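You operate a simulated robot arm through the tools that you are given. There is no shell and no other tool.

The job below is to be done with a simulated two-armed robot. You get a single attempt, and the scene is never put back.

Task
Refill the doser from the round coffee tin, dose once, brush up.
Fine: up to 30 ml may stay in the tin; one stroke into the basket, brush the spilt grounds last; tin and green brush put back. Set down upright: green brush. What is to be rubbed or washed off counts as gone when no trace of it is left.
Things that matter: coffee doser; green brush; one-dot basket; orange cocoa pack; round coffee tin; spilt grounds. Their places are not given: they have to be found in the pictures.

It is judged by the outcome, as a careful person would: the job done as asked, and still so three seconds after it is handed in. It fails if anything else is knocked over, pushed out of place, dropped, spilled or broken.

Robot
Two 7-joint arms with fingered hands on one trunk that stands fixed in place. Base frame: the origin is at the foot of the trunk, x ahead of it, y to its left, z up; the work surface is at about z = 92. Readings come in cm, degrees, newtons and seconds.
The left shoulder is at [2.7, 12.5, 130.3], the right one opposite. With the tool pointing down near the work surface each hand reaches from about 38 to 82 cm from the base axis, measured 20 degrees to its own side. Payload 4 kg a hand.
Tool frame (each hand has its own): the origin (TCP) lies between the finger pads and is the grasp point; the fingertips stand 2.9 cm ahead of it; z points along the fingers, y is the line along which they close. Largest opening 10 cm; the body of the gripper starts 3.4 cm behind the TCP. The gripper is a hand of 5 fingers: y runs from the thumb to the fingers, the wrist lies at [-1.5, -10.5, -17.7] in the tool frame.
Orientation is told as [roll, pitch, yaw] about the base's x, y, z axes, in that order, counted from this pose: with the fingers straight down and the wrist toward the robot, the tool's x, y and z point along [0, 1, 0], [1, 0, 0] and [0, 0, -1] of the base frame.

Tools
- The arms move only by the tool jog_arm. It takes "left_motion", "right_motion" or both (then of equal length, played together; a hand with none holds still); each is a list of rows, each a list of 6 numbers: the shift along the tool's x, y, z in units of 25 mm (1.0 is 25 mm), then the turn, a rotation vector about the tool's x, y, z in units of 6 degrees (1.0 is 6 degrees). In form: [[tx, ty, tz, wx, wy, wz], ...]. A call has 1 to 20 rows; each row shifts and turns the commanded pose from where the row before left it, along the tool's axes as they then stand. A call with a number of a shift or a turn outside -1 to 1 is refused whole. A row lasts 0.2 s, in which the tool goes at most 5 cm and 8.6 degrees; a call with a longer step from one row to the next is refused whole. A pose out of reach is approached as far as the arm can. The call stops where the force on the tool passes 40 N (or 10 N more than at its start, if that is more) or the arm is blocked; 0.2 s more then pass. In this call time passes only in rows, and 0.2 s behind the last. It gives the time, the measured TCP pose, the force on the tool (base axes), the opening and the grip force at its end, in the units of the frame above (readings bear some noise), with the torque about the TCP (base axes, N m) and any sound that the robot's microphone picked up.
- Cameras (640 x 400 px; columns grow to the right, rows downward): "scene" is now at [13.16, -4.59, 145.27]; the picture's right is [-0.49, -0.87, 0.00], its down [-0.18, 0.10, -0.98] and it looks along [0.85, -0.48, -0.21] (base axes); focal length 214 px, centre (320, 200). "left" rides on the left gripper at [-6.6, -8.6, -12.1] in its tool frame; the picture's right is [-0.76, -0.31, 0.58], its down [0.59, -0.70, 0.40] and it looks along [0.28, 0.64, 0.71] (tool axes); focal length 247 px, centre (320, 200). "right" rides on the right gripper at [6.6, -8.6, -12.1] in its tool frame; the picture's right is [-0.76, 0.31, -0.58], its down [-0.59, -0.70, 0.40] and it looks along [-0.28, 0.64, 0.71] (tool axes); focal length 247 px, centre (320, 200).
- grab_frame(camera): a new picture of that camera. No time passes.
- move_column(by): slides the trunk up (or, below 0, down) by that many cm; the arms and the scene camera ride with it, the base frame stays. It gives what a move gives, with no picture.
- move_fingers(index, middle, ring, little, thumb_bend, thumb_turn, hand): sets how far each is bent, from 0 (flat) to 1 (curled in); at 0.3 the hand is open as for a grip, at 0.7 the pads meet at the TCP. One left out holds its place. A second passes; each finger stops where it meets its share of the squeeze, and holds until it gets a number again. It is the only way to open and close the hand. It gives what a move gives, with no picture; readings hold the bend of each and the force on index, middle, ring, little, thumb and palm. thumb_turn goes from beside the hand (0) to across from the fingers (1), as for a grip.
- turn_head(pan, tilt): turns the head with the scene camera to pan (to the left, within 80 degrees either way) and tilt (down, from -29 to 69), counted from straight ahead of the robot. It gives what a move gives.
- locate(camera, pixels): for up to 12 pixels [column, row] of the newest picture of that camera ("zoom" is the newest enlarged one), the place [x, y, z] in the base frame of the surface seen there, good to about 0.2 cm, but the place of the scene camera against the robot may be out by one fixed shift of up to 2.5 cm in any direction. No time passes.
- close_up(camera, box): a new picture of the part [left, top, right, bottom] of that camera's present view, enlarged. No time passes.
- job_done(): hands the job in; it is judged then, once.

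Open the grippers and draw the arms clear of the work before you hand the job in, unless the task says otherwise.

The tools are called after "Call:" as name(argument=value, ...) on one line, values as JSON. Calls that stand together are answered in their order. jog_arm: Moves the arms, as the interface text tells. Its arguments: {"type":"object","properties":{"left_motion":{"type":"array","items":{"type":"array","items":{"type":"number"}}},"right_motion":{"type":"array","items":{"type":"array","items":{"type":"number"}}}},"required":[]} The other tools are called the same way: move_column (by) slides the trunk up or down; move_fingers (index, middle, ring, little, thumb_bend, thumb_turn, hand) moves the fingers one by one; turn_head (pan, tilt) turns the head that bears the scene camera; grab_frame (camera) takes a picture; locate (camera, pixels) gives the place of the surface under pixels of a picture; close_up (camera, box) takes an enlarged picture of a part of a camera's view; job_done () hands the job in.

At the start:

```text
time: 0.0
left_tool_pos: [45.09, -1.88, 149.0]
left_ee_rot: [0.0, -0.1, 0.0]
left_ft_force: [-0.5, -0.8, 0.4]
left_wrist_torque: [-0.01, 0.02, 0.02]
left_gripper_width: 9.97
left_grasp_force: 0.1
left_shape: jaw
left_bend: [0.3, 0.3, 0.3, 0.3, 0.3, 0.98]
left_finger forces: [0.1, 0.0, 0.1, 0.0, 0.0, 0.0]
right_tool_pos: [37.72, -40.5, 146.34]
right_ee_rot: [0.0, -0.1, -0.1]
right_ft_force: [0.9, -0.3, 0.1]
right_wrist_torque: [-0.01, 0.0, -0.02]
right_gripper_width: 9.99
right_grasp_force: 0.0
right_shape: jaw
right_bend: [0.3, 0.3, 0.3, 0.3, 0.3, 0.98]
right_finger forces: [0.1, 0.0, 0.0, 0.0, 0.0, 0.1]
trunk travel left (down, up): [-50.0, 24.7]
head pan, tilt: [-29.3, 12.0]
```

scene: 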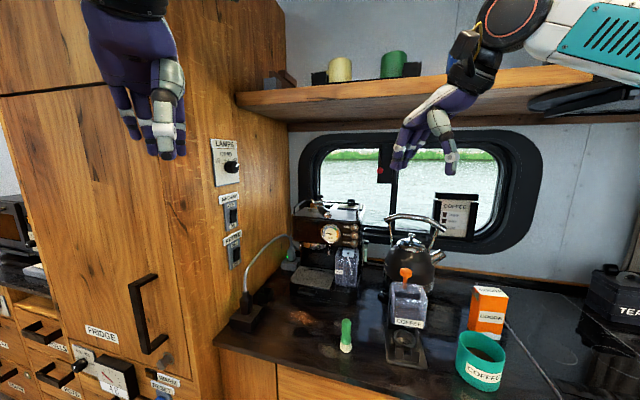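
right: 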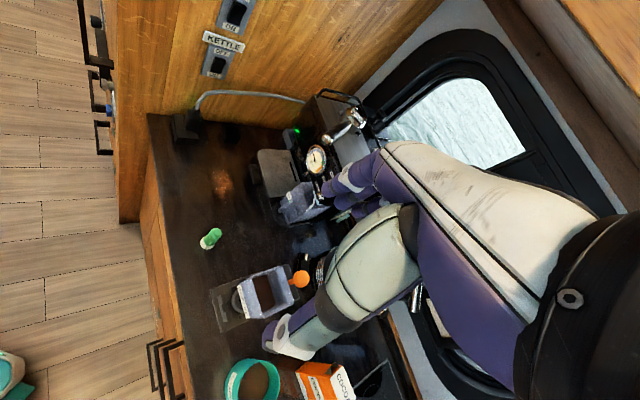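
left: 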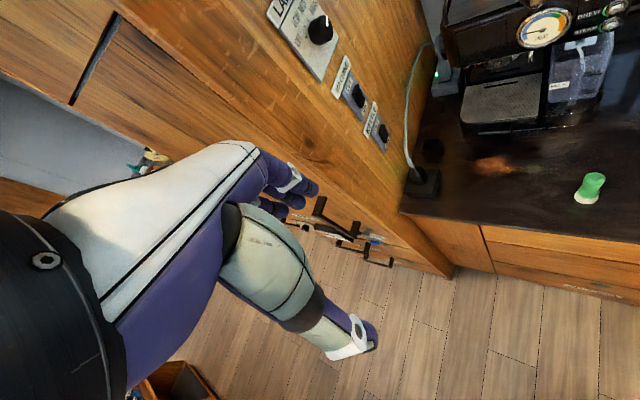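

The scene shows the doser (about 405,305), the teal coffee tin (480,360), the orange cocoa pack (488,310), the green brush (346,335) and a brown patch of grounds (300,318). I will take enlarged views to see the details.

Call:
close_up(camera="scene", box=[220, 240, 380, 400])

Call:
close_up(camera="scene", box=[360, 240, 540, 400])

Call:
close_up(camera="right", box=[140, 100, 400, 400])

```text
2.50 times, centred on (300, 320) of scene
```

zoom: 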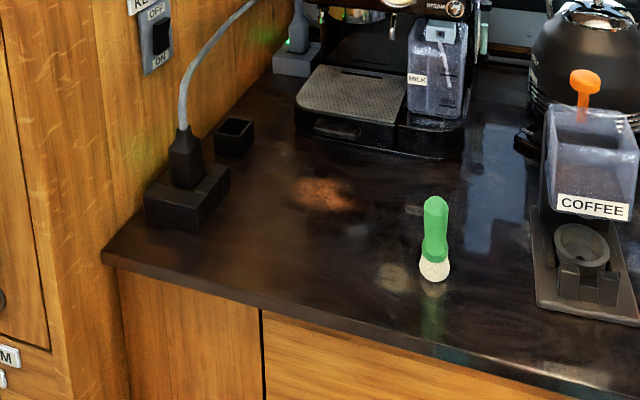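

```text
2.50 times, centred on (450, 320) of scene
```

zoom: 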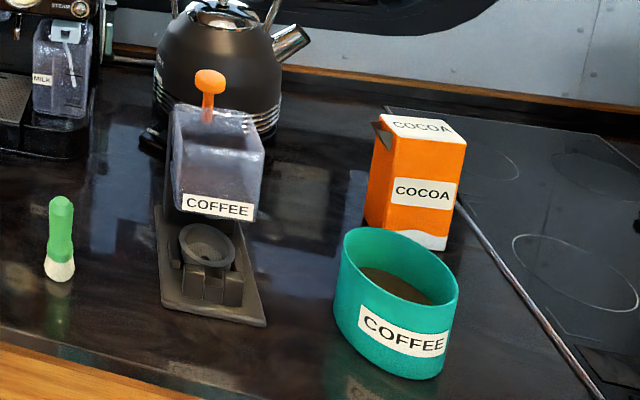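

```text
1.33 times, centred on (270, 250) of right
```

zoom: 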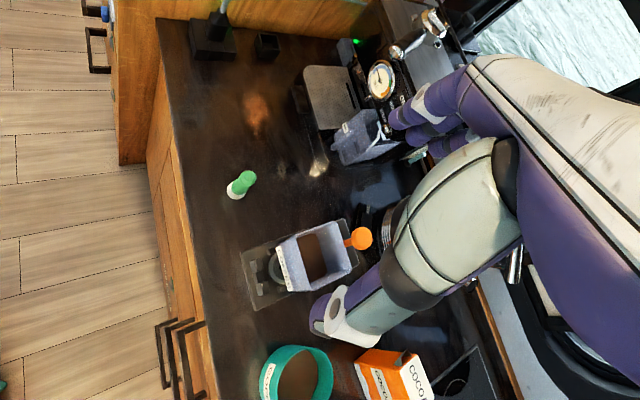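

The close views show the hopper with orange knob, a dark basket in a fork below it, and the open teal tin with grounds. I turn the head to look more squarely at the worktop.

Call:
turn_head(pan=-35, tilt=40)

Call:
grab_frame(camera="scene")

```text
time: 0.9
left_tool_pos: [45.1, -1.91, 149.1]
left_ee_rot: [0.0, 0.0, 0.0]
left_ft_force: [-0.4, -0.5, -0.1]
left_wrist_torque: [-0.04, 0.02, -0.03]
left_gripper_width: 9.97
left_grasp_force: 0.1
left_shape: jaw
left_bend: [0.3, 0.3, 0.3, 0.3, 0.3, 0.98]
left_finger forces: [0.0, 0.0, 0.0, 0.0, 0.0, 0.0]
right_tool_pos: [37.75, -40.44, 146.23]
right_ee_rot: [0.0, -0.1, -0.1]
right_ft_force: [-0.4, -1.3, -0.6]
right_wrist_torque: [0.03, 0.02, -0.02]
right_gripper_width: 9.97
right_grasp_force: 0.2
right_shape: jaw
right_bend: [0.3, 0.3, 0.3, 0.3, 0.3, 0.98]
right_finger forces: [0.1, 0.1, 0.0, 0.1, 0.0, 0.1]
trunk travel left (down, up): [-50.0, 24.7]
head pan, tilt: [-35.0, 40.0]
```

```text
taken
```

scene: 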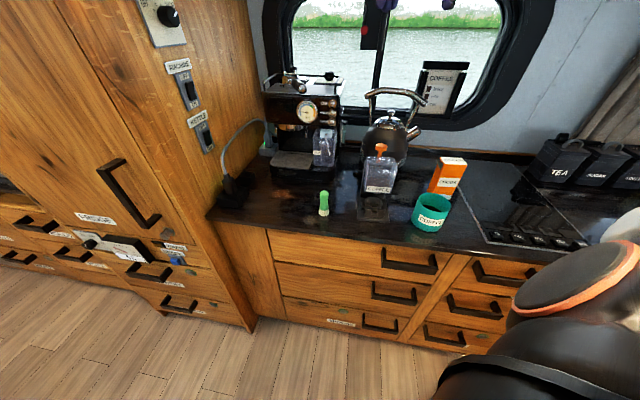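

The worktop is now between columns 210–560 and rows 140–260. I enlarge and locate the key parts.

Call:
close_up(camera="scene", box=[340, 130, 480, 240])

Call:
locate(camera="scene", pixels=[[323, 194], [323, 213], [381, 148], [381, 170], [375, 212], [432, 200], [430, 228], [448, 178], [285, 187], [240, 180], [290, 160], [500, 200]])

```text
3.64 times, centred on (410, 185) of scene
```

zoom: 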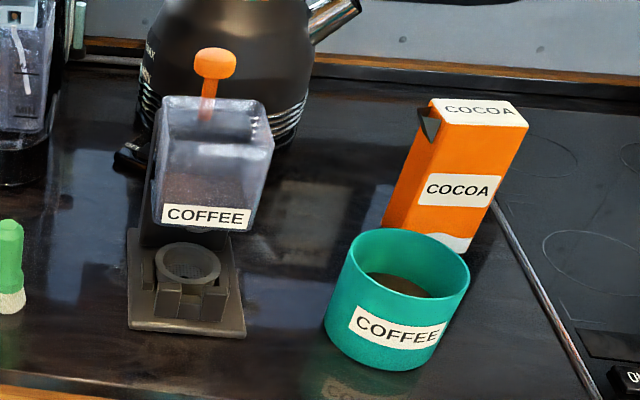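

```text
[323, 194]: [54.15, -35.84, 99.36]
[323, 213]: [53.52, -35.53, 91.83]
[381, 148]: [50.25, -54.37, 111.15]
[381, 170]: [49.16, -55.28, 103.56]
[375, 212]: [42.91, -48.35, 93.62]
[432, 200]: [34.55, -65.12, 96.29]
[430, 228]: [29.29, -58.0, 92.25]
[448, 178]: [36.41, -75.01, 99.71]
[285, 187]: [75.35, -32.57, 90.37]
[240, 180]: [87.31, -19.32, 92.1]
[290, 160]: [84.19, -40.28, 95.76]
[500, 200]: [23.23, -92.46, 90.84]
```

Locate works in the scene camera but may be shifted, so I compare with the right hand camera's view of the same things (brush at 210,238; grounds 222,183; knob 300,278; tin 252,380).

Call:
grab_frame(camera="right")

Call:
locate(camera="right", pixels=[[213, 234], [205, 244], [222, 183], [300, 278], [252, 382], [262, 362], [325, 375], [262, 283], [220, 325], [240, 300], [150, 200], [190, 380]])

Call:
close_up(camera="right", box=[190, 240, 350, 340])

Call:
close_up(camera="right", box=[160, 130, 320, 260])

```text
taken
```

right: 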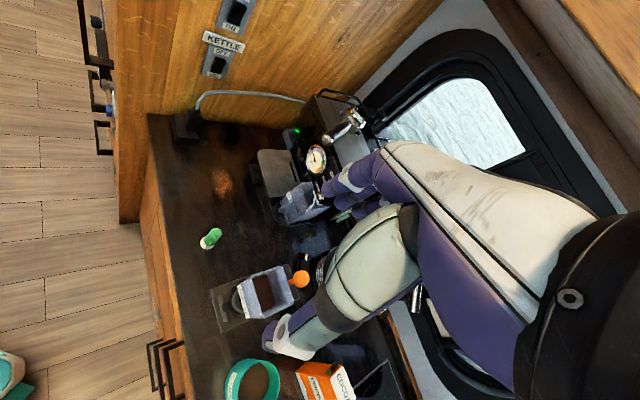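

```text
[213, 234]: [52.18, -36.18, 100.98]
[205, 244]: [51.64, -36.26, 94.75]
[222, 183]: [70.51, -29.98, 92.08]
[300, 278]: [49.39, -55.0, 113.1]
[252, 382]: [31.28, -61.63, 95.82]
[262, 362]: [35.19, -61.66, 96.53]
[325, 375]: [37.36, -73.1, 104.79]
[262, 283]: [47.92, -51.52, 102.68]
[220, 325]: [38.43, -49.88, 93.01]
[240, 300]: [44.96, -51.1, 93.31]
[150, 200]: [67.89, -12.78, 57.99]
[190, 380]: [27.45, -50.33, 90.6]
```

```text
4.00 times, centred on (270, 290) of right
```

zoom: 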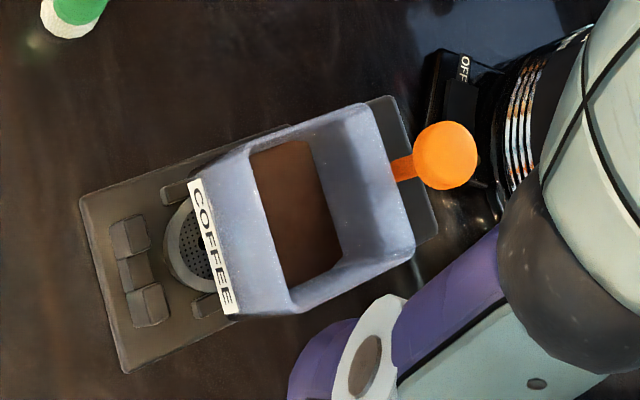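

```text
3.08 times, centred on (240, 195) of right
```

zoom: 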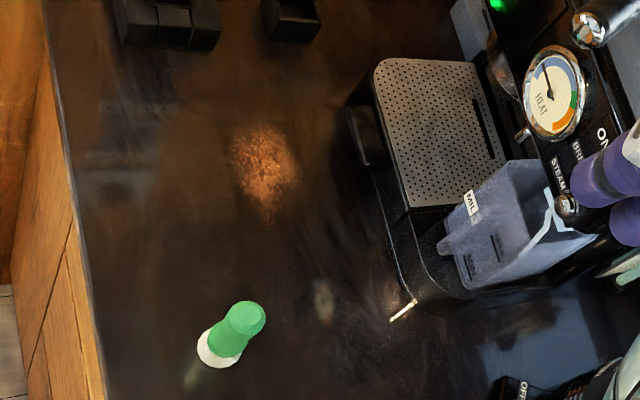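

I now want the counter's direction and height, and a view of the rest (shelf, machine, other baskets). I locate edge points in the scene view and enlarge the espresso machine region.

Call:
locate(camera="scene", pixels=[[215, 215], [270, 224], [340, 233], [400, 240], [460, 247], [520, 254], [262, 185], [280, 195], [350, 175], [340, 215], [470, 215], [405, 195]])

Call:
close_up(camera="scene", box=[210, 70, 350, 225])

Call:
close_up(camera="scene", box=[480, 120, 640, 250])

```text
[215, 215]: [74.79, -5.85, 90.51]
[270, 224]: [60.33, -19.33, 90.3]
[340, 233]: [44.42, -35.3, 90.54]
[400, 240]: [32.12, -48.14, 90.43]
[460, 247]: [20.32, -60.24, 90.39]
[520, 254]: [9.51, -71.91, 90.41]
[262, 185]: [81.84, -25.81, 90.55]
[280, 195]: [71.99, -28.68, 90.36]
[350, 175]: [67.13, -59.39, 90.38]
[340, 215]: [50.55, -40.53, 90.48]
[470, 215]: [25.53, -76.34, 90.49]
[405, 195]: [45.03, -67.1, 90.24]
```

```text
2.58 times, centred on (280, 148) of scene
```

zoom: 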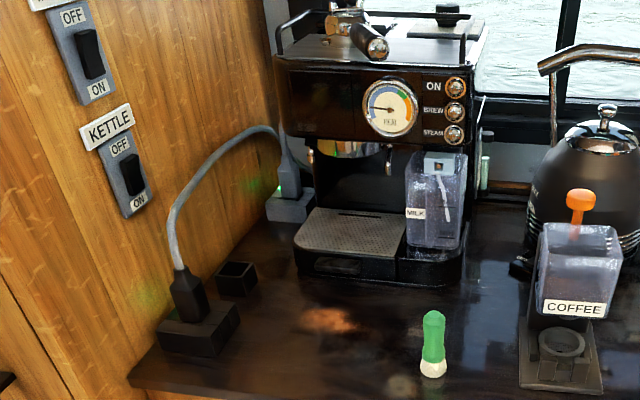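

```text
3.08 times, centred on (560, 185) of scene
```

zoom: 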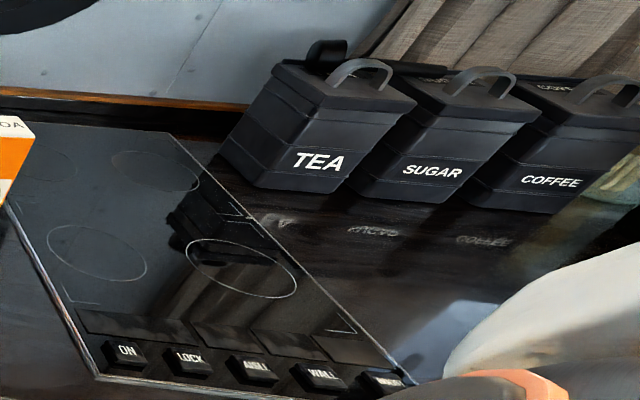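

The counter runs at 45° to the robot (front edge direction about (-0.70,-0.71), inward normal n≈(0.71,-0.70)), with the surface near z 92 by the right hand camera. I yaw the right hand by -45° so it faces squarely into the counter, for a clearer look.

Call:
jog_arm(right_motion=[[0, 0, 0, 0, 0, 0.95], [0, 0, 0, 0, 0, 0.95], [0, 0, 0, 0, 0, 0.95], [0, 0, 0, 0, 0, 0.95], [0, 0, 0, 0, 0, 0.95], [0, 0, 0, 0, 0, 0.95], [0, 0, 0, 0, 0, 0.9], [0, 0, 0, 0, 0, 0.9]])

Call:
grab_frame(camera="right")

Call:
grab_frame(camera="scene")

```text
time: 2.7
left_tool_pos: [45.02, -1.85, 149.12]
left_ee_rot: [0.1, 0.1, -0.1]
left_ft_force: [1.0, 0.7, -0.9]
left_wrist_torque: [0.01, 0.02, 0.01]
left_gripper_width: 9.98
left_grasp_force: 0.1
left_shape: jaw
left_bend: [0.3, 0.3, 0.3, 0.3, 0.3, 0.98]
left_finger forces: [0.0, 0.1, 0.0, 0.0, 0.1, 0.0]
right_tool_pos: [37.76, -40.44, 146.34]
right_ee_rot: [0.0, 0.0, -45.1]
right_ft_force: [-0.3, -0.7, 0.2]
right_wrist_torque: [-0.01, 0.01, -0.02]
right_gripper_width: 9.98
right_grasp_force: 0.2
right_shape: jaw
right_bend: [0.3, 0.3, 0.3, 0.3, 0.3, 0.98]
right_finger forces: [0.1, 0.0, 0.1, 0.1, 0.0, 0.1]
trunk travel left (down, up): [-50.0, 24.7]
head pan, tilt: [-35.0, 40.0]
```

```text
taken
```

right: 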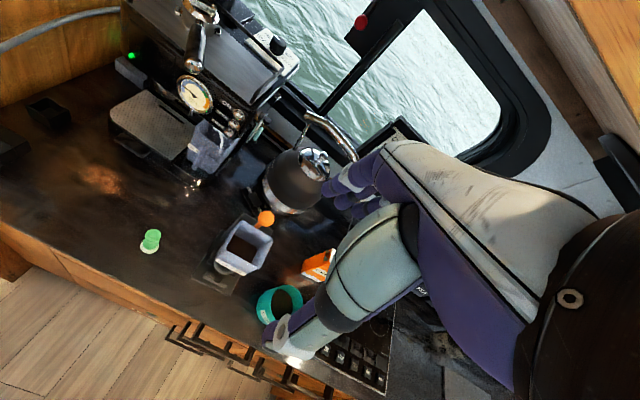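

```text
taken
```

scene: 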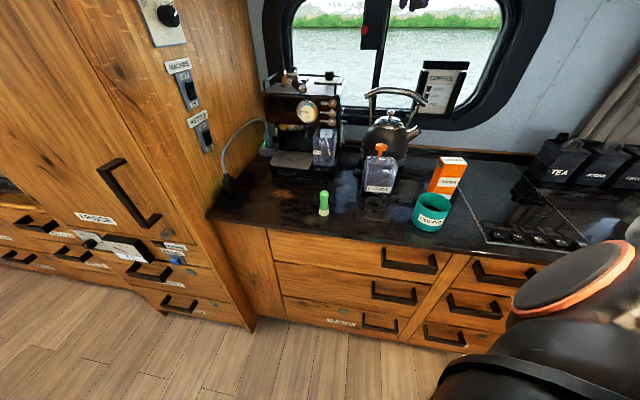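

There is a "COFFEE" notice by the window at (440,85). I enlarge it, and the doser in the right camera.

Call:
close_up(camera="scene", box=[410, 55, 480, 120])

Call:
close_up(camera="right", box=[180, 190, 340, 330])

Call:
close_up(camera="right", box=[60, 80, 260, 260])

```text
6.15 times, centred on (445, 88) of scene
```

zoom: 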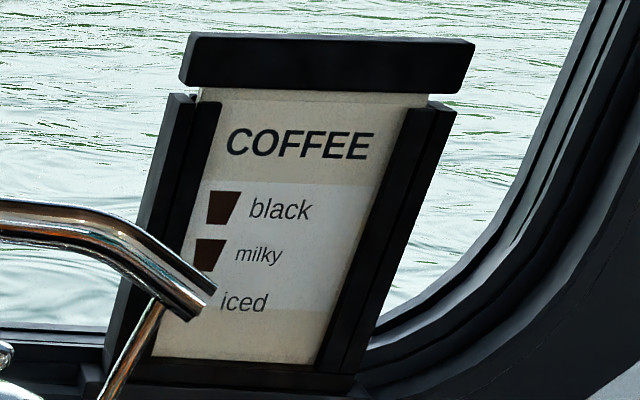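

```text
2.86 times, centred on (260, 260) of right
```

zoom: 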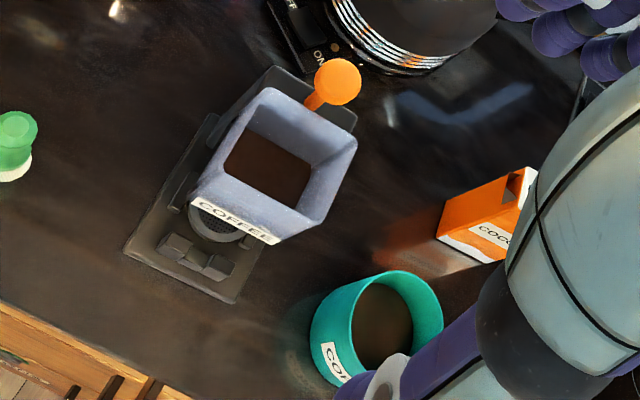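

```text
2.22 times, centred on (160, 170) of right
```

zoom: 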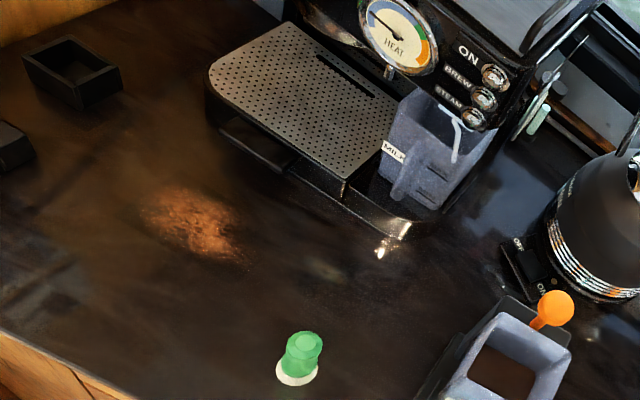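

I re-take the close view of doser and tin and locate their edges.

Call:
close_up(camera="right", box=[180, 190, 340, 330])

Call:
locate(camera="zoom", pixels=[[337, 72], [318, 105], [268, 90], [355, 145], [290, 225], [195, 190], [268, 170], [215, 225], [130, 252], [235, 300], [272, 70], [355, 120]])

Call:
locate(camera="zoom", pixels=[[320, 315], [395, 273], [440, 310], [385, 330], [315, 345], [440, 340], [475, 225], [530, 172], [440, 235], [15, 120], [185, 255], [205, 268]])

```text
2.86 times, centred on (260, 260) of right
```

zoom: 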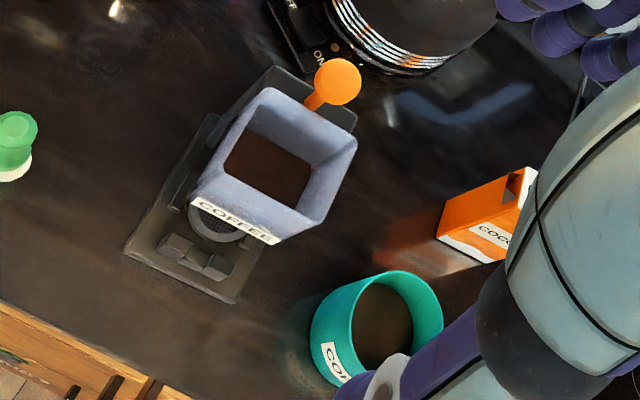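

```text
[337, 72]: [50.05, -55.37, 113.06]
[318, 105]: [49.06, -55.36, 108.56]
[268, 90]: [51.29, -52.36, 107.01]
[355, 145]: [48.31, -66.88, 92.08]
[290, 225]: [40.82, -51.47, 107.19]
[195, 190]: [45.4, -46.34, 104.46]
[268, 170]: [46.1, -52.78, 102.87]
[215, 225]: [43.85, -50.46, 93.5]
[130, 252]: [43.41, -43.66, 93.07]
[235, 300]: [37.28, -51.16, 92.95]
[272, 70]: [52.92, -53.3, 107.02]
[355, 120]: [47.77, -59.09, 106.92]
```

```text
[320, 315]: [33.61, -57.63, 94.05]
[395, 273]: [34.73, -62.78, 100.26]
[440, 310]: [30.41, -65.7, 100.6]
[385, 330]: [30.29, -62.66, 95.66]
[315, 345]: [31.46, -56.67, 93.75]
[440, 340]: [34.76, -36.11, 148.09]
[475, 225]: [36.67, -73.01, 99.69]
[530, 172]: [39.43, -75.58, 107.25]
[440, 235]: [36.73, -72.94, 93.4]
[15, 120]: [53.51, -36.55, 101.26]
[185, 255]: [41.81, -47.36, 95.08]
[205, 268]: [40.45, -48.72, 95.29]
```

The hopper rim is at about z 107, the knob at z 113 behind it, and the tin (about 9 cm wide, 8.5 cm tall) is centred near (30.5,-61). I turn the right hand, up in free air, into a horizontal "reach forward, thumb-side up" pose to check it is reachable, and move the left hand away to its own side.

Call:
jog_arm(right_motion=[[0, 0, 0, -0.77, 0.77, 0.77], [0, 0, 0, -0.77, 0.77, 0.77], [0, 0, 0, -0.77, 0.77, 0.77], [0, 0, 0, -0.77, 0.77, 0.77], [0, 0, 0, -0.77, 0.77, 0.77], [0, 0, 0, -0.77, 0.77, 0.77], [0, 0, 0, -0.77, 0.77, 0.77], [0, 0, 0, -0.77, 0.77, 0.77], [0, 0, 0, -0.77, 0.77, 0.77], [0, 0, 0, -0.77, 0.77, 0.77], [0, 0, 0, -0.77, 0.77, 0.77], [0, 0, 0, -0.77, 0.77, 0.77], [0, 0, 0, -0.77, 0.77, 0.77], [0, 0, 0, -0.77, 0.77, 0.77], [0, 0, 0, -0.77, 0.77, 0.77]], left_motion=[[0.4, 0, 0, 0, 0, 0], [0.4, 0, 0, 0, 0, 0], [0.4, 0, 0, 0, 0, 0], [0.4, 0, 0, 0, 0, 0], [0.4, 0, 0, 0, 0, 0], [0.4, 0, 0, 0, 0, 0], [0.4, 0, 0, 0, 0, 0], [0.4, 0, 0, 0, 0, 0], [0.4, 0, 0, 0, 0, 0], [0.4, 0, 0, 0, 0, 0], [0.4, 0, 0, 0, 0, 0], [0.4, 0, 0, 0, 0, 0], [0.4, 0, 0, 0, 0, 0], [0.4, 0, 0, 0, 0, 0], [0.4, 0, 0, 0, 0, 0]])

Call:
grab_frame(camera="right")

Call:
grab_frame(camera="scene")

```text
time: 5.9
left_tool_pos: [45.18, 12.92, 149.02]
left_ee_rot: [0.0, 0.2, 0.0]
left_ft_force: [-0.3, -0.6, -0.7]
left_wrist_torque: [-0.01, -0.01, 0.02]
left_gripper_width: 10.0
left_grasp_force: 0.0
left_shape: jaw
left_bend: [0.3, 0.3, 0.3, 0.3, 0.3, 0.98]
left_finger forces: [0.0, 0.1, 0.0, 0.0, 0.0, 0.0]
right_tool_pos: [39.01, -53.42, 155.19]
right_ee_rot: [90.1, 0.0, -134.8]
right_ft_force: [0.2, 0.5, -0.7]
right_wrist_torque: [0.01, 0.0, -0.01]
right_gripper_width: 9.99
right_grasp_force: 0.0
right_shape: jaw
right_bend: [0.3, 0.3, 0.3, 0.3, 0.3, 0.98]
right_finger forces: [0.0, 0.0, 0.0, 0.0, 0.0, 0.0]
right hand out of reach, approached as far as the arm can: row 12, 13, 14, 15
trunk travel left (down, up): [-50.0, 24.7]
head pan, tilt: [-35.0, 40.0]
```

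```text
taken
```

right: 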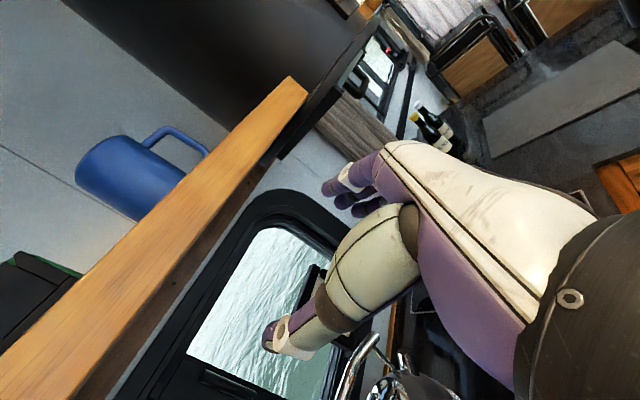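

```text
taken
```

scene: 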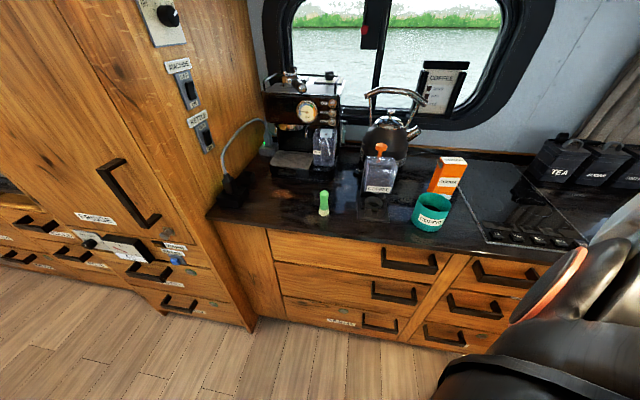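

The orientation is reached (roll 90, yaw -135) but the arm drifted to (39,-53.4,155.2), near the shelf. I check where the shelf edge is.

Call:
locate(camera="right", pixels=[[170, 250], [300, 85], [60, 365], [240, 210], [130, 170], [345, 250], [290, 345], [395, 390], [420, 370]])

```text
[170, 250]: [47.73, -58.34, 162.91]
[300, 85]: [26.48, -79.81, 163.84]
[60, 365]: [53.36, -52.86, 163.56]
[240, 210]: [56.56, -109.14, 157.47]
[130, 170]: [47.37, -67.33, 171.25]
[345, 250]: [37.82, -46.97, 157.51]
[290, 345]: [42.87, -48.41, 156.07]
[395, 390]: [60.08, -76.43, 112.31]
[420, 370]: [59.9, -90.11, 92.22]
```

The shelf edge is at n≈75, z≈163, clear of the fingers. I lower the hand by 25 cm to get it into reach.

Call:
jog_arm(right_motion=[[-1, 0, 0, 0, 0, 0], [-1, 0, 0, 0, 0, 0], [-1, 0, 0, 0, 0, 0], [-1, 0, 0, 0, 0, 0], [-1, 0, 0, 0, 0, 0], [-1, 0, 0, 0, 0, 0], [-1, 0, 0, 0, 0, 0], [-1, 0, 0, 0, 0, 0]])

Call:
grab_frame(camera="right")

```text
time: 7.7
left_tool_pos: [45.26, 12.96, 149.12]
left_ee_rot: [0.1, 0.1, 0.0]
left_ft_force: [-0.5, 0.5, -0.1]
left_wrist_torque: [-0.01, 0.0, 0.02]
left_gripper_width: 9.99
left_grasp_force: 0.1
left_shape: jaw
left_bend: [0.3, 0.3, 0.3, 0.3, 0.3, 0.98]
left_finger forces: [0.1, 0.1, 0.0, 0.0, 0.0, 0.0]
right_tool_pos: [39.46, -58.82, 137.18]
right_ee_rot: [90.0, 0.0, -134.8]
right_ft_force: [-0.3, -1.0, 0.7]
right_wrist_torque: [0.0, 0.0, 0.04]
right_gripper_width: 9.97
right_grasp_force: 0.1
right_shape: jaw
right_bend: [0.3, 0.3, 0.3, 0.3, 0.3, 0.98]
right_finger forces: [0.0, 0.1, 0.0, 0.0, 0.0, 0.0]
right hand out of reach, approached as far as the arm can: row 1, 2, 3, 4, 5, 6, 7
trunk travel left (down, up): [-50.0, 24.7]
head pan, tilt: [-35.0, 40.0]
```

```text
taken
```

right: 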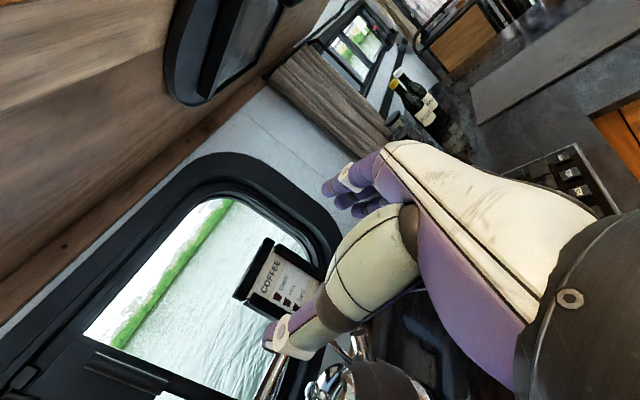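

The hand is now within reach at (39.5,-58.8,137.2). I move it left and down to the left of the doser so that its camera looks at the doser's side.

Call:
jog_arm(right_motion=[[-0.5, -0.95, -0.37, 0, 0, 0], [-0.7, -0.95, -0.37, 0, 0, 0], [-0.9, -0.95, -0.37, 0, 0, 0], [-1, -0.95, -0.37, 0, 0, 0], [-1, -0.95, -0.37, 0, 0, 0], [-1, -0.95, -0.37, 0, 0, 0], [-1, -0.95, -0.37, 0, 0, 0], [-1, -0.95, -0.37, 0, 0, 0]])

Call:
grab_frame(camera="right")

Call:
grab_frame(camera="scene")

```text
time: 9.5
left_tool_pos: [45.2, 12.99, 149.13]
left_ee_rot: [0.0, -0.1, 0.0]
left_ft_force: [-0.4, 0.3, -0.7]
left_wrist_torque: [0.0, -0.01, -0.02]
left_gripper_width: 9.99
left_grasp_force: 0.0
left_shape: jaw
left_bend: [0.3, 0.3, 0.3, 0.3, 0.3, 0.98]
left_finger forces: [0.0, 0.0, 0.0, 0.1, 0.0, 0.1]
right_tool_pos: [40.42, -58.7, 136.89]
right_ee_rot: [89.9, -0.1, -134.8]
right_ft_force: [-0.9, -0.7, 0.0]
right_wrist_torque: [0.01, -0.02, -0.02]
right_gripper_width: 9.98
right_grasp_force: 0.0
right_shape: jaw
right_bend: [0.3, 0.3, 0.3, 0.3, 0.3, 0.98]
right_finger forces: [0.1, 0.0, 0.0, 0.0, 0.1, 0.0]
right hand out of reach, approached as far as the arm can: row 1, 2, 3, 4, 5, 6, 7, 8
trunk travel left (down, up): [-50.0, 24.7]
head pan, tilt: [-35.0, 40.0]
```

```text
taken
```

right: 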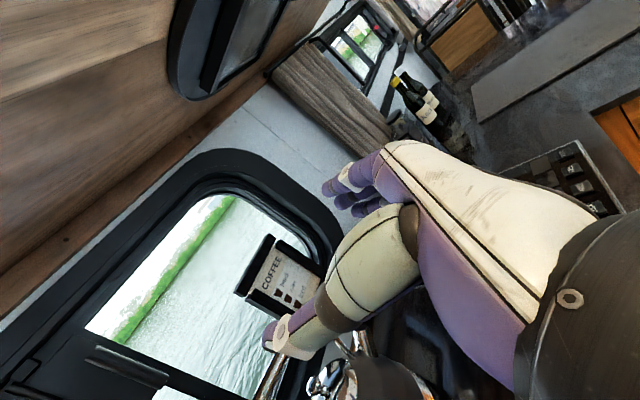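

```text
taken
```

scene: 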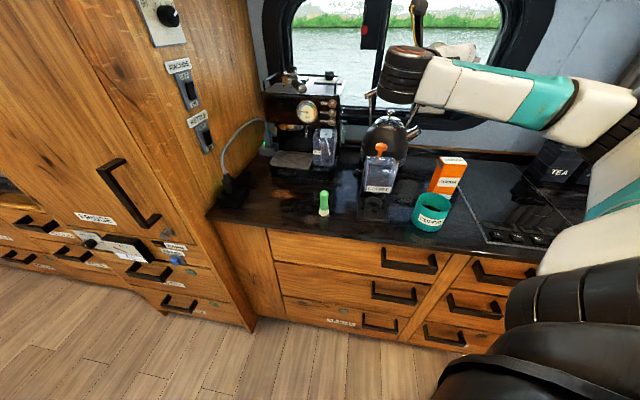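

The arm did not follow leftward (still at (40.4,-58.7,136.9)), so this pose is at a joint limit. I try going straight down and to the right, where the wrist lies more comfortably.

Call:
jog_arm(right_motion=[[-1, 0, 0, 0, 0, 0], [-1, 0, 0, 0, 0, 0], [-1, 0, 0, 0, 0, 0], [-1, 0, 0, 0, 0, 0]])

```text
time: 10.5
left_tool_pos: [45.23, 12.86, 149.06]
left_ee_rot: [0.0, 0.0, 0.0]
left_ft_force: [0.3, 0.2, -0.7]
left_wrist_torque: [-0.04, -0.01, 0.04]
left_gripper_width: 9.97
left_grasp_force: 0.0
left_shape: jaw
left_bend: [0.3, 0.3, 0.3, 0.3, 0.3, 0.98]
left_finger forces: [0.0, 0.0, 0.0, 0.1, 0.0, 0.0]
right_tool_pos: [36.7, -59.77, 134.93]
right_ee_rot: [89.9, -0.2, -134.9]
right_ft_force: [0.3, -0.3, 0.0]
right_wrist_torque: [-0.02, -0.01, 0.01]
right_gripper_width: 9.99
right_grasp_force: 0.0
right_shape: jaw
right_bend: [0.3, 0.3, 0.3, 0.3, 0.3, 0.98]
right_finger forces: [0.0, 0.0, 0.1, 0.0, 0.0, 0.1]
right hand out of reach, approached as far as the arm can: row 1, 2, 3, 4
trunk travel left (down, up): [-50.0, 24.7]
head pan, tilt: [-35.0, 40.0]
```

The forward-reaching pose is awkward for this arm. A better plan: grip the tin from its right side with fingers pointing left (thumb near, fingers far), so that pouring to the left ends in the comfortable fingers-down pose. I turn the hand back to fingers-down first.

Call:
jog_arm(right_motion=[[0, 0, 0, 0.77, -0.77, -0.77], [0, 0, 0, 0.77, -0.77, -0.77], [0, 0, 0, 0.77, -0.77, -0.77], [0, 0, 0, 0.77, -0.77, -0.77], [0, 0, 0, 0.77, -0.77, -0.77], [0, 0, 0, 0.77, -0.77, -0.77], [0, 0, 0, 0.77, -0.77, -0.77], [0, 0, 0, 0.77, -0.77, -0.77], [0, 0, 0, 0.77, -0.77, -0.77], [0, 0, 0, 0.77, -0.77, -0.77], [0, 0, 0, 0.77, -0.77, -0.77], [0, 0, 0, 0.77, -0.77, -0.77], [0, 0, 0, 0.77, -0.77, -0.77], [0, 0, 0, 0.77, -0.77, -0.77], [0, 0, 0, 0.77, -0.77, -0.77]])

Call:
grab_frame(camera="right")

```text
time: 13.7
left_tool_pos: [45.25, 12.98, 149.15]
left_ee_rot: [0.0, 0.0, 0.0]
left_ft_force: [-0.2, 0.2, 0.2]
left_wrist_torque: [0.0, 0.0, 0.0]
left_gripper_width: 9.99
left_grasp_force: 0.0
left_shape: jaw
left_bend: [0.3, 0.3, 0.3, 0.3, 0.3, 0.98]
left_finger forces: [0.1, 0.0, 0.0, 0.0, 0.0, 0.0]
right_tool_pos: [36.83, -59.46, 135.05]
right_ee_rot: [0.0, 0.1, -44.9]
right_ft_force: [0.3, -0.4, -0.4]
right_wrist_torque: [0.01, 0.04, -0.01]
right_gripper_width: 9.97
right_grasp_force: 0.0
right_shape: jaw
right_bend: [0.3, 0.3, 0.3, 0.3, 0.3, 0.98]
right_finger forces: [0.0, 0.1, 0.0, 0.1, 0.0, 0.0]
trunk travel left (down, up): [-50.0, 24.7]
head pan, tilt: [-35.0, 40.0]
```

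```text
taken
```

right: 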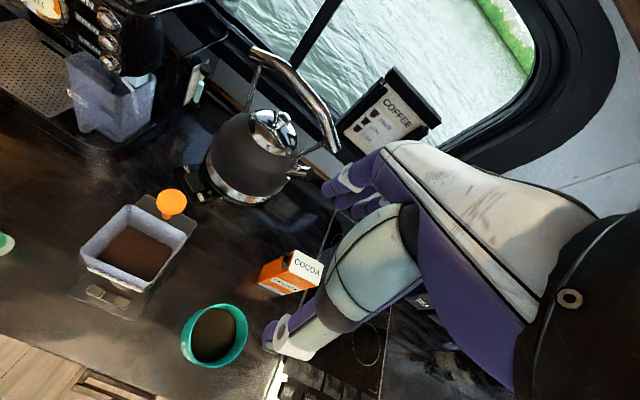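

The hand is fingers-down again with a good view of the tin (214,335), cocoa (295,272) and doser (135,245). I enlarge and measure them.

Call:
close_up(camera="right", box=[160, 240, 340, 380])

Call:
locate(camera="zoom", pixels=[[95, 300], [190, 240], [300, 300], [250, 440], [190, 340], [120, 260], [285, 260], [100, 370], [380, 165], [495, 185], [365, 90], [580, 105]])

```text
2.86 times, centred on (250, 310) of right
```

zoom: 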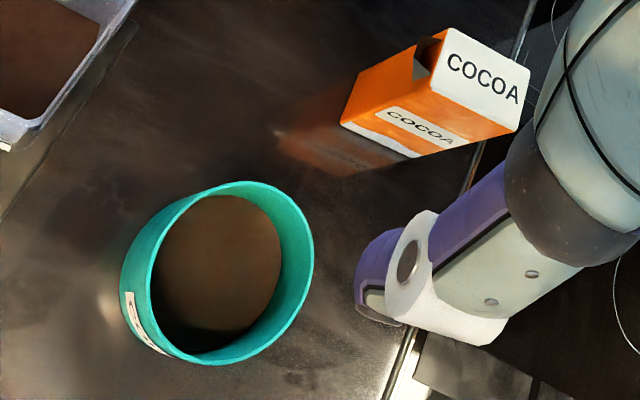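

```text
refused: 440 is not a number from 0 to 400
```

Pixel rows must stay below 400, so I pick rim points of the tin and corners of the cocoa pack from this enlarged picture.

Call:
locate(camera="zoom", pixels=[[245, 184], [310, 245], [307, 275], [270, 337], [205, 362], [160, 340], [152, 290], [165, 240], [200, 196], [215, 270], [128, 320], [180, 380]])

Call:
locate(camera="zoom", pixels=[[343, 122], [412, 155], [505, 125], [450, 30], [525, 70], [360, 75], [440, 145], [340, 200], [30, 60], [30, 130], [520, 130], [470, 100]])

```text
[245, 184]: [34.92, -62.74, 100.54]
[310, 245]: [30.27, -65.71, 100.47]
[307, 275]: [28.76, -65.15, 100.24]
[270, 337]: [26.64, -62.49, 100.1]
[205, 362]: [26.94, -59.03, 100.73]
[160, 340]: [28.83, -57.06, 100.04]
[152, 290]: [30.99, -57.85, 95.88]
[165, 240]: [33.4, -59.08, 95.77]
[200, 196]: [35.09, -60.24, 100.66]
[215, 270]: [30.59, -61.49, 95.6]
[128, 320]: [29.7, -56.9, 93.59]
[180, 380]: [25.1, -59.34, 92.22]
```

```text
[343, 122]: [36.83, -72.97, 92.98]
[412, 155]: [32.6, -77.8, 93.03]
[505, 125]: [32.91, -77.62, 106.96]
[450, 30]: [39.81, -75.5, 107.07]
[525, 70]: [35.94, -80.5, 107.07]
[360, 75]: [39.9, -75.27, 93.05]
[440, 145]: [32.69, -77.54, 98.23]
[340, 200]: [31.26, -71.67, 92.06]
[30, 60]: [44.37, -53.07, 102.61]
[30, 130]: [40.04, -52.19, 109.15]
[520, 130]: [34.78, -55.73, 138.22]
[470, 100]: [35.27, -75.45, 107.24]
```

The tin's centre is (30.8,-61.25) with rim z≈100.5 and radius ≈4.5; the cocoa's front face stands about 8 cm behind it. I tilt the hand 65° so the fingers point left, then shift it right and down toward a start point beside the tin.

Call:
jog_arm(right_motion=[[0, 0, 0, 0, 0.985, 0], [0, 0, 0, 0, 0.985, 0], [0, 0, 0, 0, 0.985, 0], [0, 0, 0, 0, 0.985, 0], [0, 0, 0, 0, 0.985, 0], [0, 0, 0, 0, 0.985, 0], [0, 0, 0, 0, 0.985, 0], [0, 0, 0, 0, 0.985, 0], [0, 0, 0, 0, 0.985, 0], [0, 0, 0, 0, 0.985, 0], [0, 0, 0, 0, 0.985, 0], [-0.929, -0.133, -0.416, 0, 0, 0], [-0.929, -0.133, -0.416, 0, 0, 0], [-0.929, -0.133, -0.416, 0, 0, 0], [-0.929, -0.133, -0.416, 0, 0, 0], [-0.929, -0.133, -0.416, 0, 0, 0], [-0.929, -0.133, -0.416, 0, 0, 0], [-0.929, -0.133, -0.416, 0, 0, 0], [-0.929, -0.133, -0.416, 0, 0, 0], [-0.929, -0.133, -0.416, 0, 0, 0]])

Call:
grab_frame(camera="right")

Call:
grab_frame(camera="scene")

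```text
time: 17.9
left_tool_pos: [45.19, 12.91, 149.1]
left_ee_rot: [-0.1, 0.0, 0.0]
left_ft_force: [0.4, -0.5, 0.2]
left_wrist_torque: [0.0, -0.03, 0.03]
left_gripper_width: 9.95
left_grasp_force: 0.2
left_shape: jaw
left_bend: [0.3, 0.3, 0.3, 0.3, 0.3, 0.98]
left_finger forces: [0.1, 0.0, 0.1, 0.0, 0.0, 0.0]
right_tool_pos: [22.42, -69.95, 120.03]
right_ee_rot: [65.1, 0.1, -45.0]
right_ft_force: [0.0, 0.8, -0.1]
right_wrist_torque: [0.03, 0.03, -0.01]
right_gripper_width: 10.0
right_grasp_force: 0.1
right_shape: jaw
right_bend: [0.3, 0.3, 0.3, 0.3, 0.3, 0.98]
right_finger forces: [0.1, 0.0, 0.0, 0.0, 0.0, 0.1]
trunk travel left (down, up): [-50.0, 24.7]
head pan, tilt: [-35.0, 40.0]
```

```text
taken
```

right: 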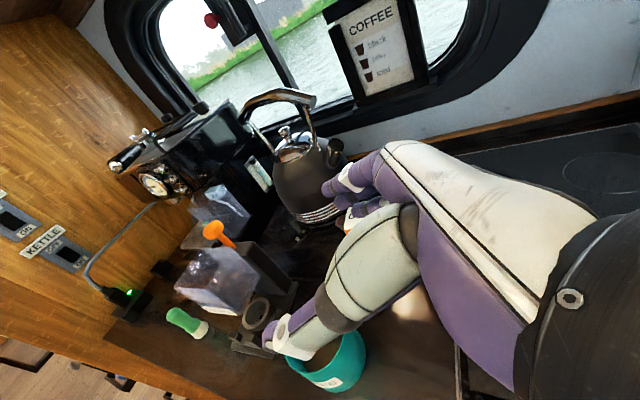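

```text
taken
```

scene: 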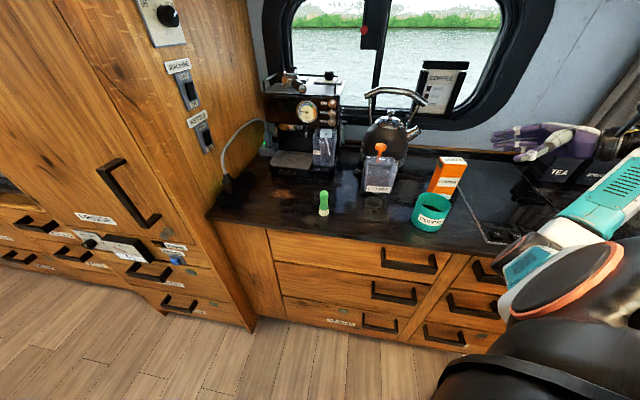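

The pose was reached exactly, and this viewpoint shows the doser from its right side at (220,270). I enlarge it to see how the knob works.

Call:
close_up(camera="right", box=[160, 200, 320, 370])

Call:
locate(camera="zoom", pixels=[[130, 70], [160, 105], [60, 195], [200, 275], [240, 170], [105, 120], [250, 280], [240, 340], [210, 335], [285, 220], [300, 190], [175, 120]])

```text
2.35 times, centred on (240, 285) of right
```

zoom: 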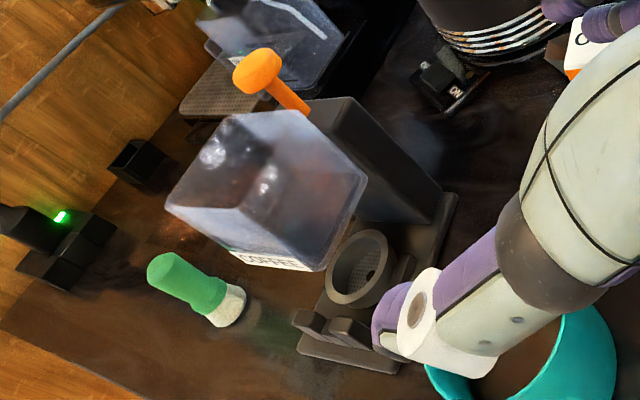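

```text
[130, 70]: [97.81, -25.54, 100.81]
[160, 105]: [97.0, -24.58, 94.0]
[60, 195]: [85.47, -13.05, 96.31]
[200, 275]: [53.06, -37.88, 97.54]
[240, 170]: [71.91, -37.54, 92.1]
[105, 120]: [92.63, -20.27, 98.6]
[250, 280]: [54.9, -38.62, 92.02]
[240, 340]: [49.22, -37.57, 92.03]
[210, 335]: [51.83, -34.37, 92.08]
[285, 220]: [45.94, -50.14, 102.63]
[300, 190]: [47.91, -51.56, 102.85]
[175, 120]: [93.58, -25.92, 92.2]
```

The knob (zoom 257,70) sits on a stem coming out of the top of the dark column behind the hopper. I locate the knob, stem, column and basket to find the stem's direction.

Call:
locate(camera="zoom", pixels=[[257, 65], [250, 80], [272, 80], [283, 90], [292, 97], [303, 110], [325, 105], [350, 100], [360, 180], [420, 195], [440, 210], [340, 130]])

Call:
locate(camera="zoom", pixels=[[365, 232], [385, 262], [335, 295], [362, 268], [355, 300], [400, 270], [310, 320], [350, 330], [330, 345], [220, 115], [360, 175], [320, 270]])

```text
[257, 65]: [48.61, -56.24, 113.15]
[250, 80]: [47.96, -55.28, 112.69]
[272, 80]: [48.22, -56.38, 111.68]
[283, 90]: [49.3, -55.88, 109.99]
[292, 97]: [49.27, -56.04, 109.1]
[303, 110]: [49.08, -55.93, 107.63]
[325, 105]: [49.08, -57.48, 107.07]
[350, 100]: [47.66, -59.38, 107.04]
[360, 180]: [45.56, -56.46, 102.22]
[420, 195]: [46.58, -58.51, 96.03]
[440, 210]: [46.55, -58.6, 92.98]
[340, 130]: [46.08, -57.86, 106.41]
```

```text
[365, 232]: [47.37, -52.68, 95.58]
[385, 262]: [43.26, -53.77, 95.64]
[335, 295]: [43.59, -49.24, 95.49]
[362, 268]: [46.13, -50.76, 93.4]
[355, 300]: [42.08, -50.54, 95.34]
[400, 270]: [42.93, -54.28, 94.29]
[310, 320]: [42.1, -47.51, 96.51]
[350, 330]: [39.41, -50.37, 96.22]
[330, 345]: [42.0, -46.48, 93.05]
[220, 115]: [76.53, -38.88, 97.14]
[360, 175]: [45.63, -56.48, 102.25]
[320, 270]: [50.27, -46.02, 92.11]
```

The stem is vertical, so the knob is a press-down plunger (knob centre about (49,-55.7), top z≈113). Before touching the tin I rehearse the pour in free air above the doser: move over it at z 125 and turn the hand to see whether the full tilt is reachable.

Call:
jog_arm(right_motion=[[0.682, 0.164, 0.937, 0, 0, 0], [0.682, 0.164, 0.937, 0, 0, 0], [0.682, 0.164, 0.937, 0, 0, 0], [0.682, 0.164, 0.937, 0, 0, 0], [0.682, 0.164, 0.937, 0, 0, 0], [0.682, 0.164, 0.937, 0, 0, 0], [0.682, 0.164, 0.937, 0, 0, 0], [0.682, 0.164, 0.937, 0, 0, 0], [0.682, 0.164, 0.937, 0, 0, 0], [0, 0, 0, 0, -0.985, 0], [0, 0, 0, 0, -0.985, 0], [0, 0, 0, 0, -0.985, 0], [0, 0, 0, 0, -0.985, 0], [0, 0, 0, 0, -0.985, 0], [0, 0, 0, 0, -0.985, 0], [0, 0, 0, 0, -0.985, 0], [0, 0, 0, 0, -0.985, 0], [0, 0, 0, 0, -0.985, 0], [0, 0, 0, 0, -0.985, 0], [0, 0, 0, 0, -0.985, 0]])

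Call:
grab_frame(camera="right")

Call:
grab_frame(camera="scene")

```text
time: 22.1
left_tool_pos: [45.28, 13.01, 149.07]
left_ee_rot: [-0.1, 0.0, 0.1]
left_ft_force: [0.6, 0.5, 0.3]
left_wrist_torque: [-0.01, -0.01, 0.02]
left_gripper_width: 9.97
left_grasp_force: 0.0
left_shape: jaw
left_bend: [0.3, 0.3, 0.3, 0.3, 0.3, 0.98]
left_finger forces: [0.0, 0.0, 0.0, 0.1, 0.0, 0.1]
right_tool_pos: [43.23, -54.23, 125.31]
right_ee_rot: [-0.1, 0.0, -45.1]
right_ft_force: [-0.4, -0.4, -0.1]
right_wrist_torque: [0.01, -0.02, 0.03]
right_gripper_width: 10.0
right_grasp_force: 0.1
right_shape: jaw
right_bend: [0.3, 0.3, 0.3, 0.3, 0.3, 0.98]
right_finger forces: [0.0, 0.0, 0.0, 0.0, 0.0, 0.1]
trunk travel left (down, up): [-50.0, 24.7]
head pan, tilt: [-35.0, 40.0]
```

```text
taken
```

right: 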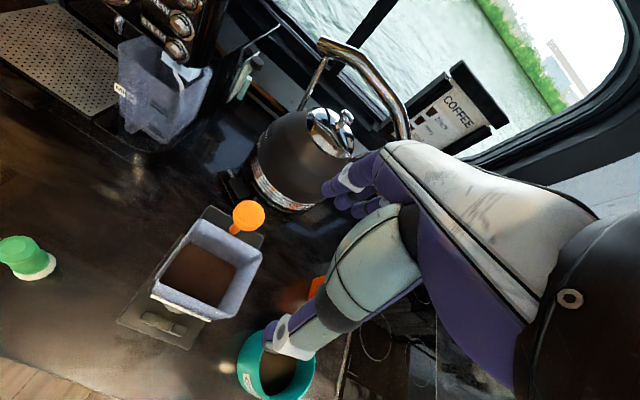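

```text
taken
```

scene: 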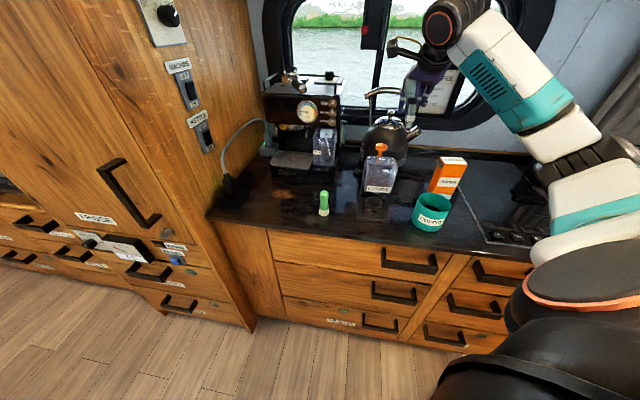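

θ=0 is reached above the doser, giving a good view of the hopper (210,265). I measure its rim, knob and contents before continuing the rotation.

Call:
close_up(camera="right", box=[110, 190, 280, 360])

Call:
locate(camera="right", pixels=[[195, 222], [260, 252], [215, 318], [155, 287], [199, 228], [252, 255], [210, 312], [162, 286], [200, 275], [248, 214], [234, 215], [263, 216]])

```text
2.35 times, centred on (195, 275) of right
```

zoom: 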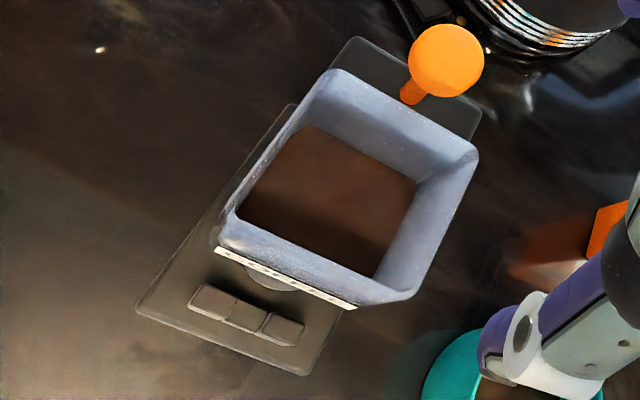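

```text
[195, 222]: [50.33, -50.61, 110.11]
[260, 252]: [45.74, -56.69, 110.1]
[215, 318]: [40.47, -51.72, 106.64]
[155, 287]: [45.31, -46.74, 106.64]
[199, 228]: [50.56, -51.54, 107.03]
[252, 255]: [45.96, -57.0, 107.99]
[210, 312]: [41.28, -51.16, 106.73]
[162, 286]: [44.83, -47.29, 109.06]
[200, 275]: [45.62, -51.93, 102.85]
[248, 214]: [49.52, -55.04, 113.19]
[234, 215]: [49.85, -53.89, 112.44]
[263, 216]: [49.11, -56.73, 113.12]
```

The hopper rim is at z≈110 (U 0.5–8.3, N 65–72 in counter axes), contents at z≈102.9, so there is room. I continue the rehearsal: rotate another 65° past vertical.

Call:
jog_arm(right_motion=[[0, 0, 0, 0, -0.985, 0], [0, 0, 0, 0, -0.985, 0], [0, 0, 0, 0, -0.985, 0], [0, 0, 0, 0, -0.985, 0], [0, 0, 0, 0, -0.985, 0], [0, 0, 0, 0, -0.985, 0], [0, 0, 0, 0, -0.985, 0], [0, 0, 0, 0, -0.985, 0], [0, 0, 0, 0, -0.985, 0], [0, 0, 0, 0, -0.985, 0], [0, 0, 0, 0, -0.985, 0]])

Call:
grab_frame(camera="right")

Call:
grab_frame(camera="scene")

```text
time: 24.5
left_tool_pos: [45.32, 13.1, 149.07]
left_ee_rot: [0.1, 0.1, 0.1]
left_ft_force: [0.3, -0.2, 0.3]
left_wrist_torque: [-0.02, -0.02, 0.02]
left_gripper_width: 9.99
left_grasp_force: 0.1
left_shape: jaw
left_bend: [0.3, 0.3, 0.3, 0.3, 0.3, 0.98]
left_finger forces: [0.0, 0.1, 0.0, 0.1, 0.0, 0.1]
right_tool_pos: [43.34, -54.24, 125.3]
right_ee_rot: [-65.0, 0.0, -45.0]
right_ft_force: [0.4, -0.9, -0.4]
right_wrist_torque: [0.02, 0.0, 0.0]
right_gripper_width: 10.01
right_grasp_force: 0.2
right_shape: jaw
right_bend: [0.3, 0.3, 0.3, 0.3, 0.3, 0.98]
right_finger forces: [0.0, 0.0, 0.0, 0.0, 0.1, 0.1]
trunk travel left (down, up): [-50.0, 24.7]
head pan, tilt: [-35.0, 40.0]
```

```text
taken
```

right: 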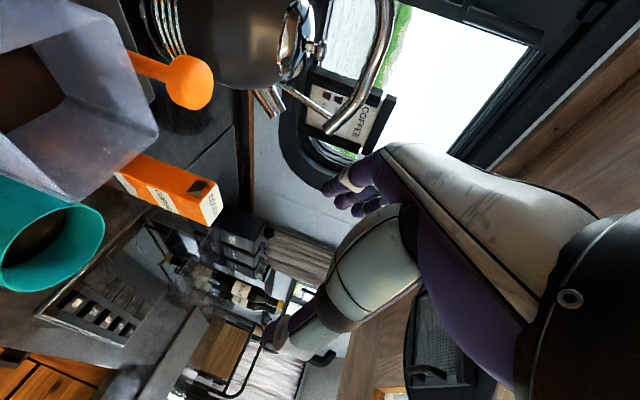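

```text
taken
```

scene: 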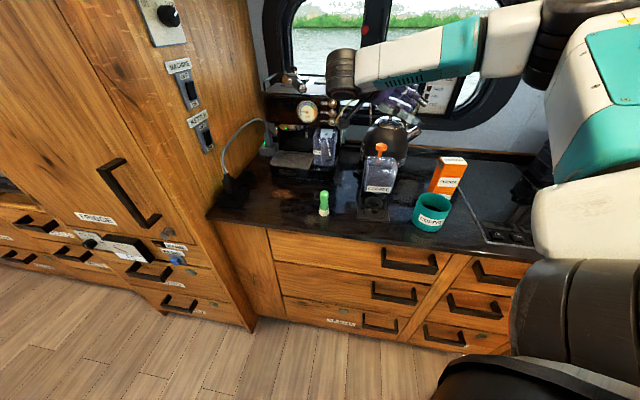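

The full tilt of 130° is reachable. Now I test whether the hand opens wider than 10 cm with flatter fingers, since the tin is about 9.1 cm wide.

Call:
move_fingers(hand="right", index=0.22, middle=0.22, ring=0.22, little=0.22, thumb_bend=0.2)

Call:
grab_frame(camera="right")

```text
time: 25.5
left_tool_pos: [45.17, 13.03, 149.12]
left_ee_rot: [-0.1, 0.1, 0.2]
left_ft_force: [0.9, -0.5, -0.8]
left_wrist_torque: [-0.01, -0.01, 0.01]
left_gripper_width: 9.96
left_grasp_force: 0.0
left_shape: jaw
left_bend: [0.3, 0.3, 0.3, 0.3, 0.3, 0.98]
left_finger forces: [0.0, 0.0, 0.1, 0.1, 0.0, 0.0]
right_tool_pos: [43.19, -54.3, 125.12]
right_ee_rot: [-65.0, -0.1, -45.0]
right_ft_force: [0.0, -0.3, -0.2]
right_wrist_torque: [0.04, 0.04, -0.01]
right_gripper_width: 11.33
right_grasp_force: 0.0
right_shape: fingers
right_bend: [0.22, 0.22, 0.22, 0.22, 0.2, 0.98]
right_finger forces: [0.1, 0.1, 0.1, 0.0, 0.0, 0.1]
trunk travel left (down, up): [-50.0, 24.7]
head pan, tilt: [-35.0, 40.0]
```

```text
taken
```

right: 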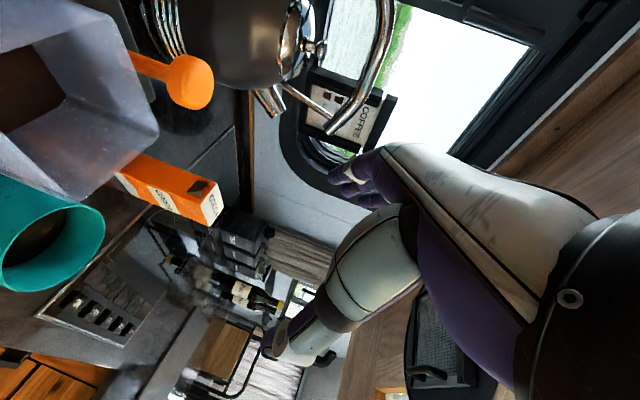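

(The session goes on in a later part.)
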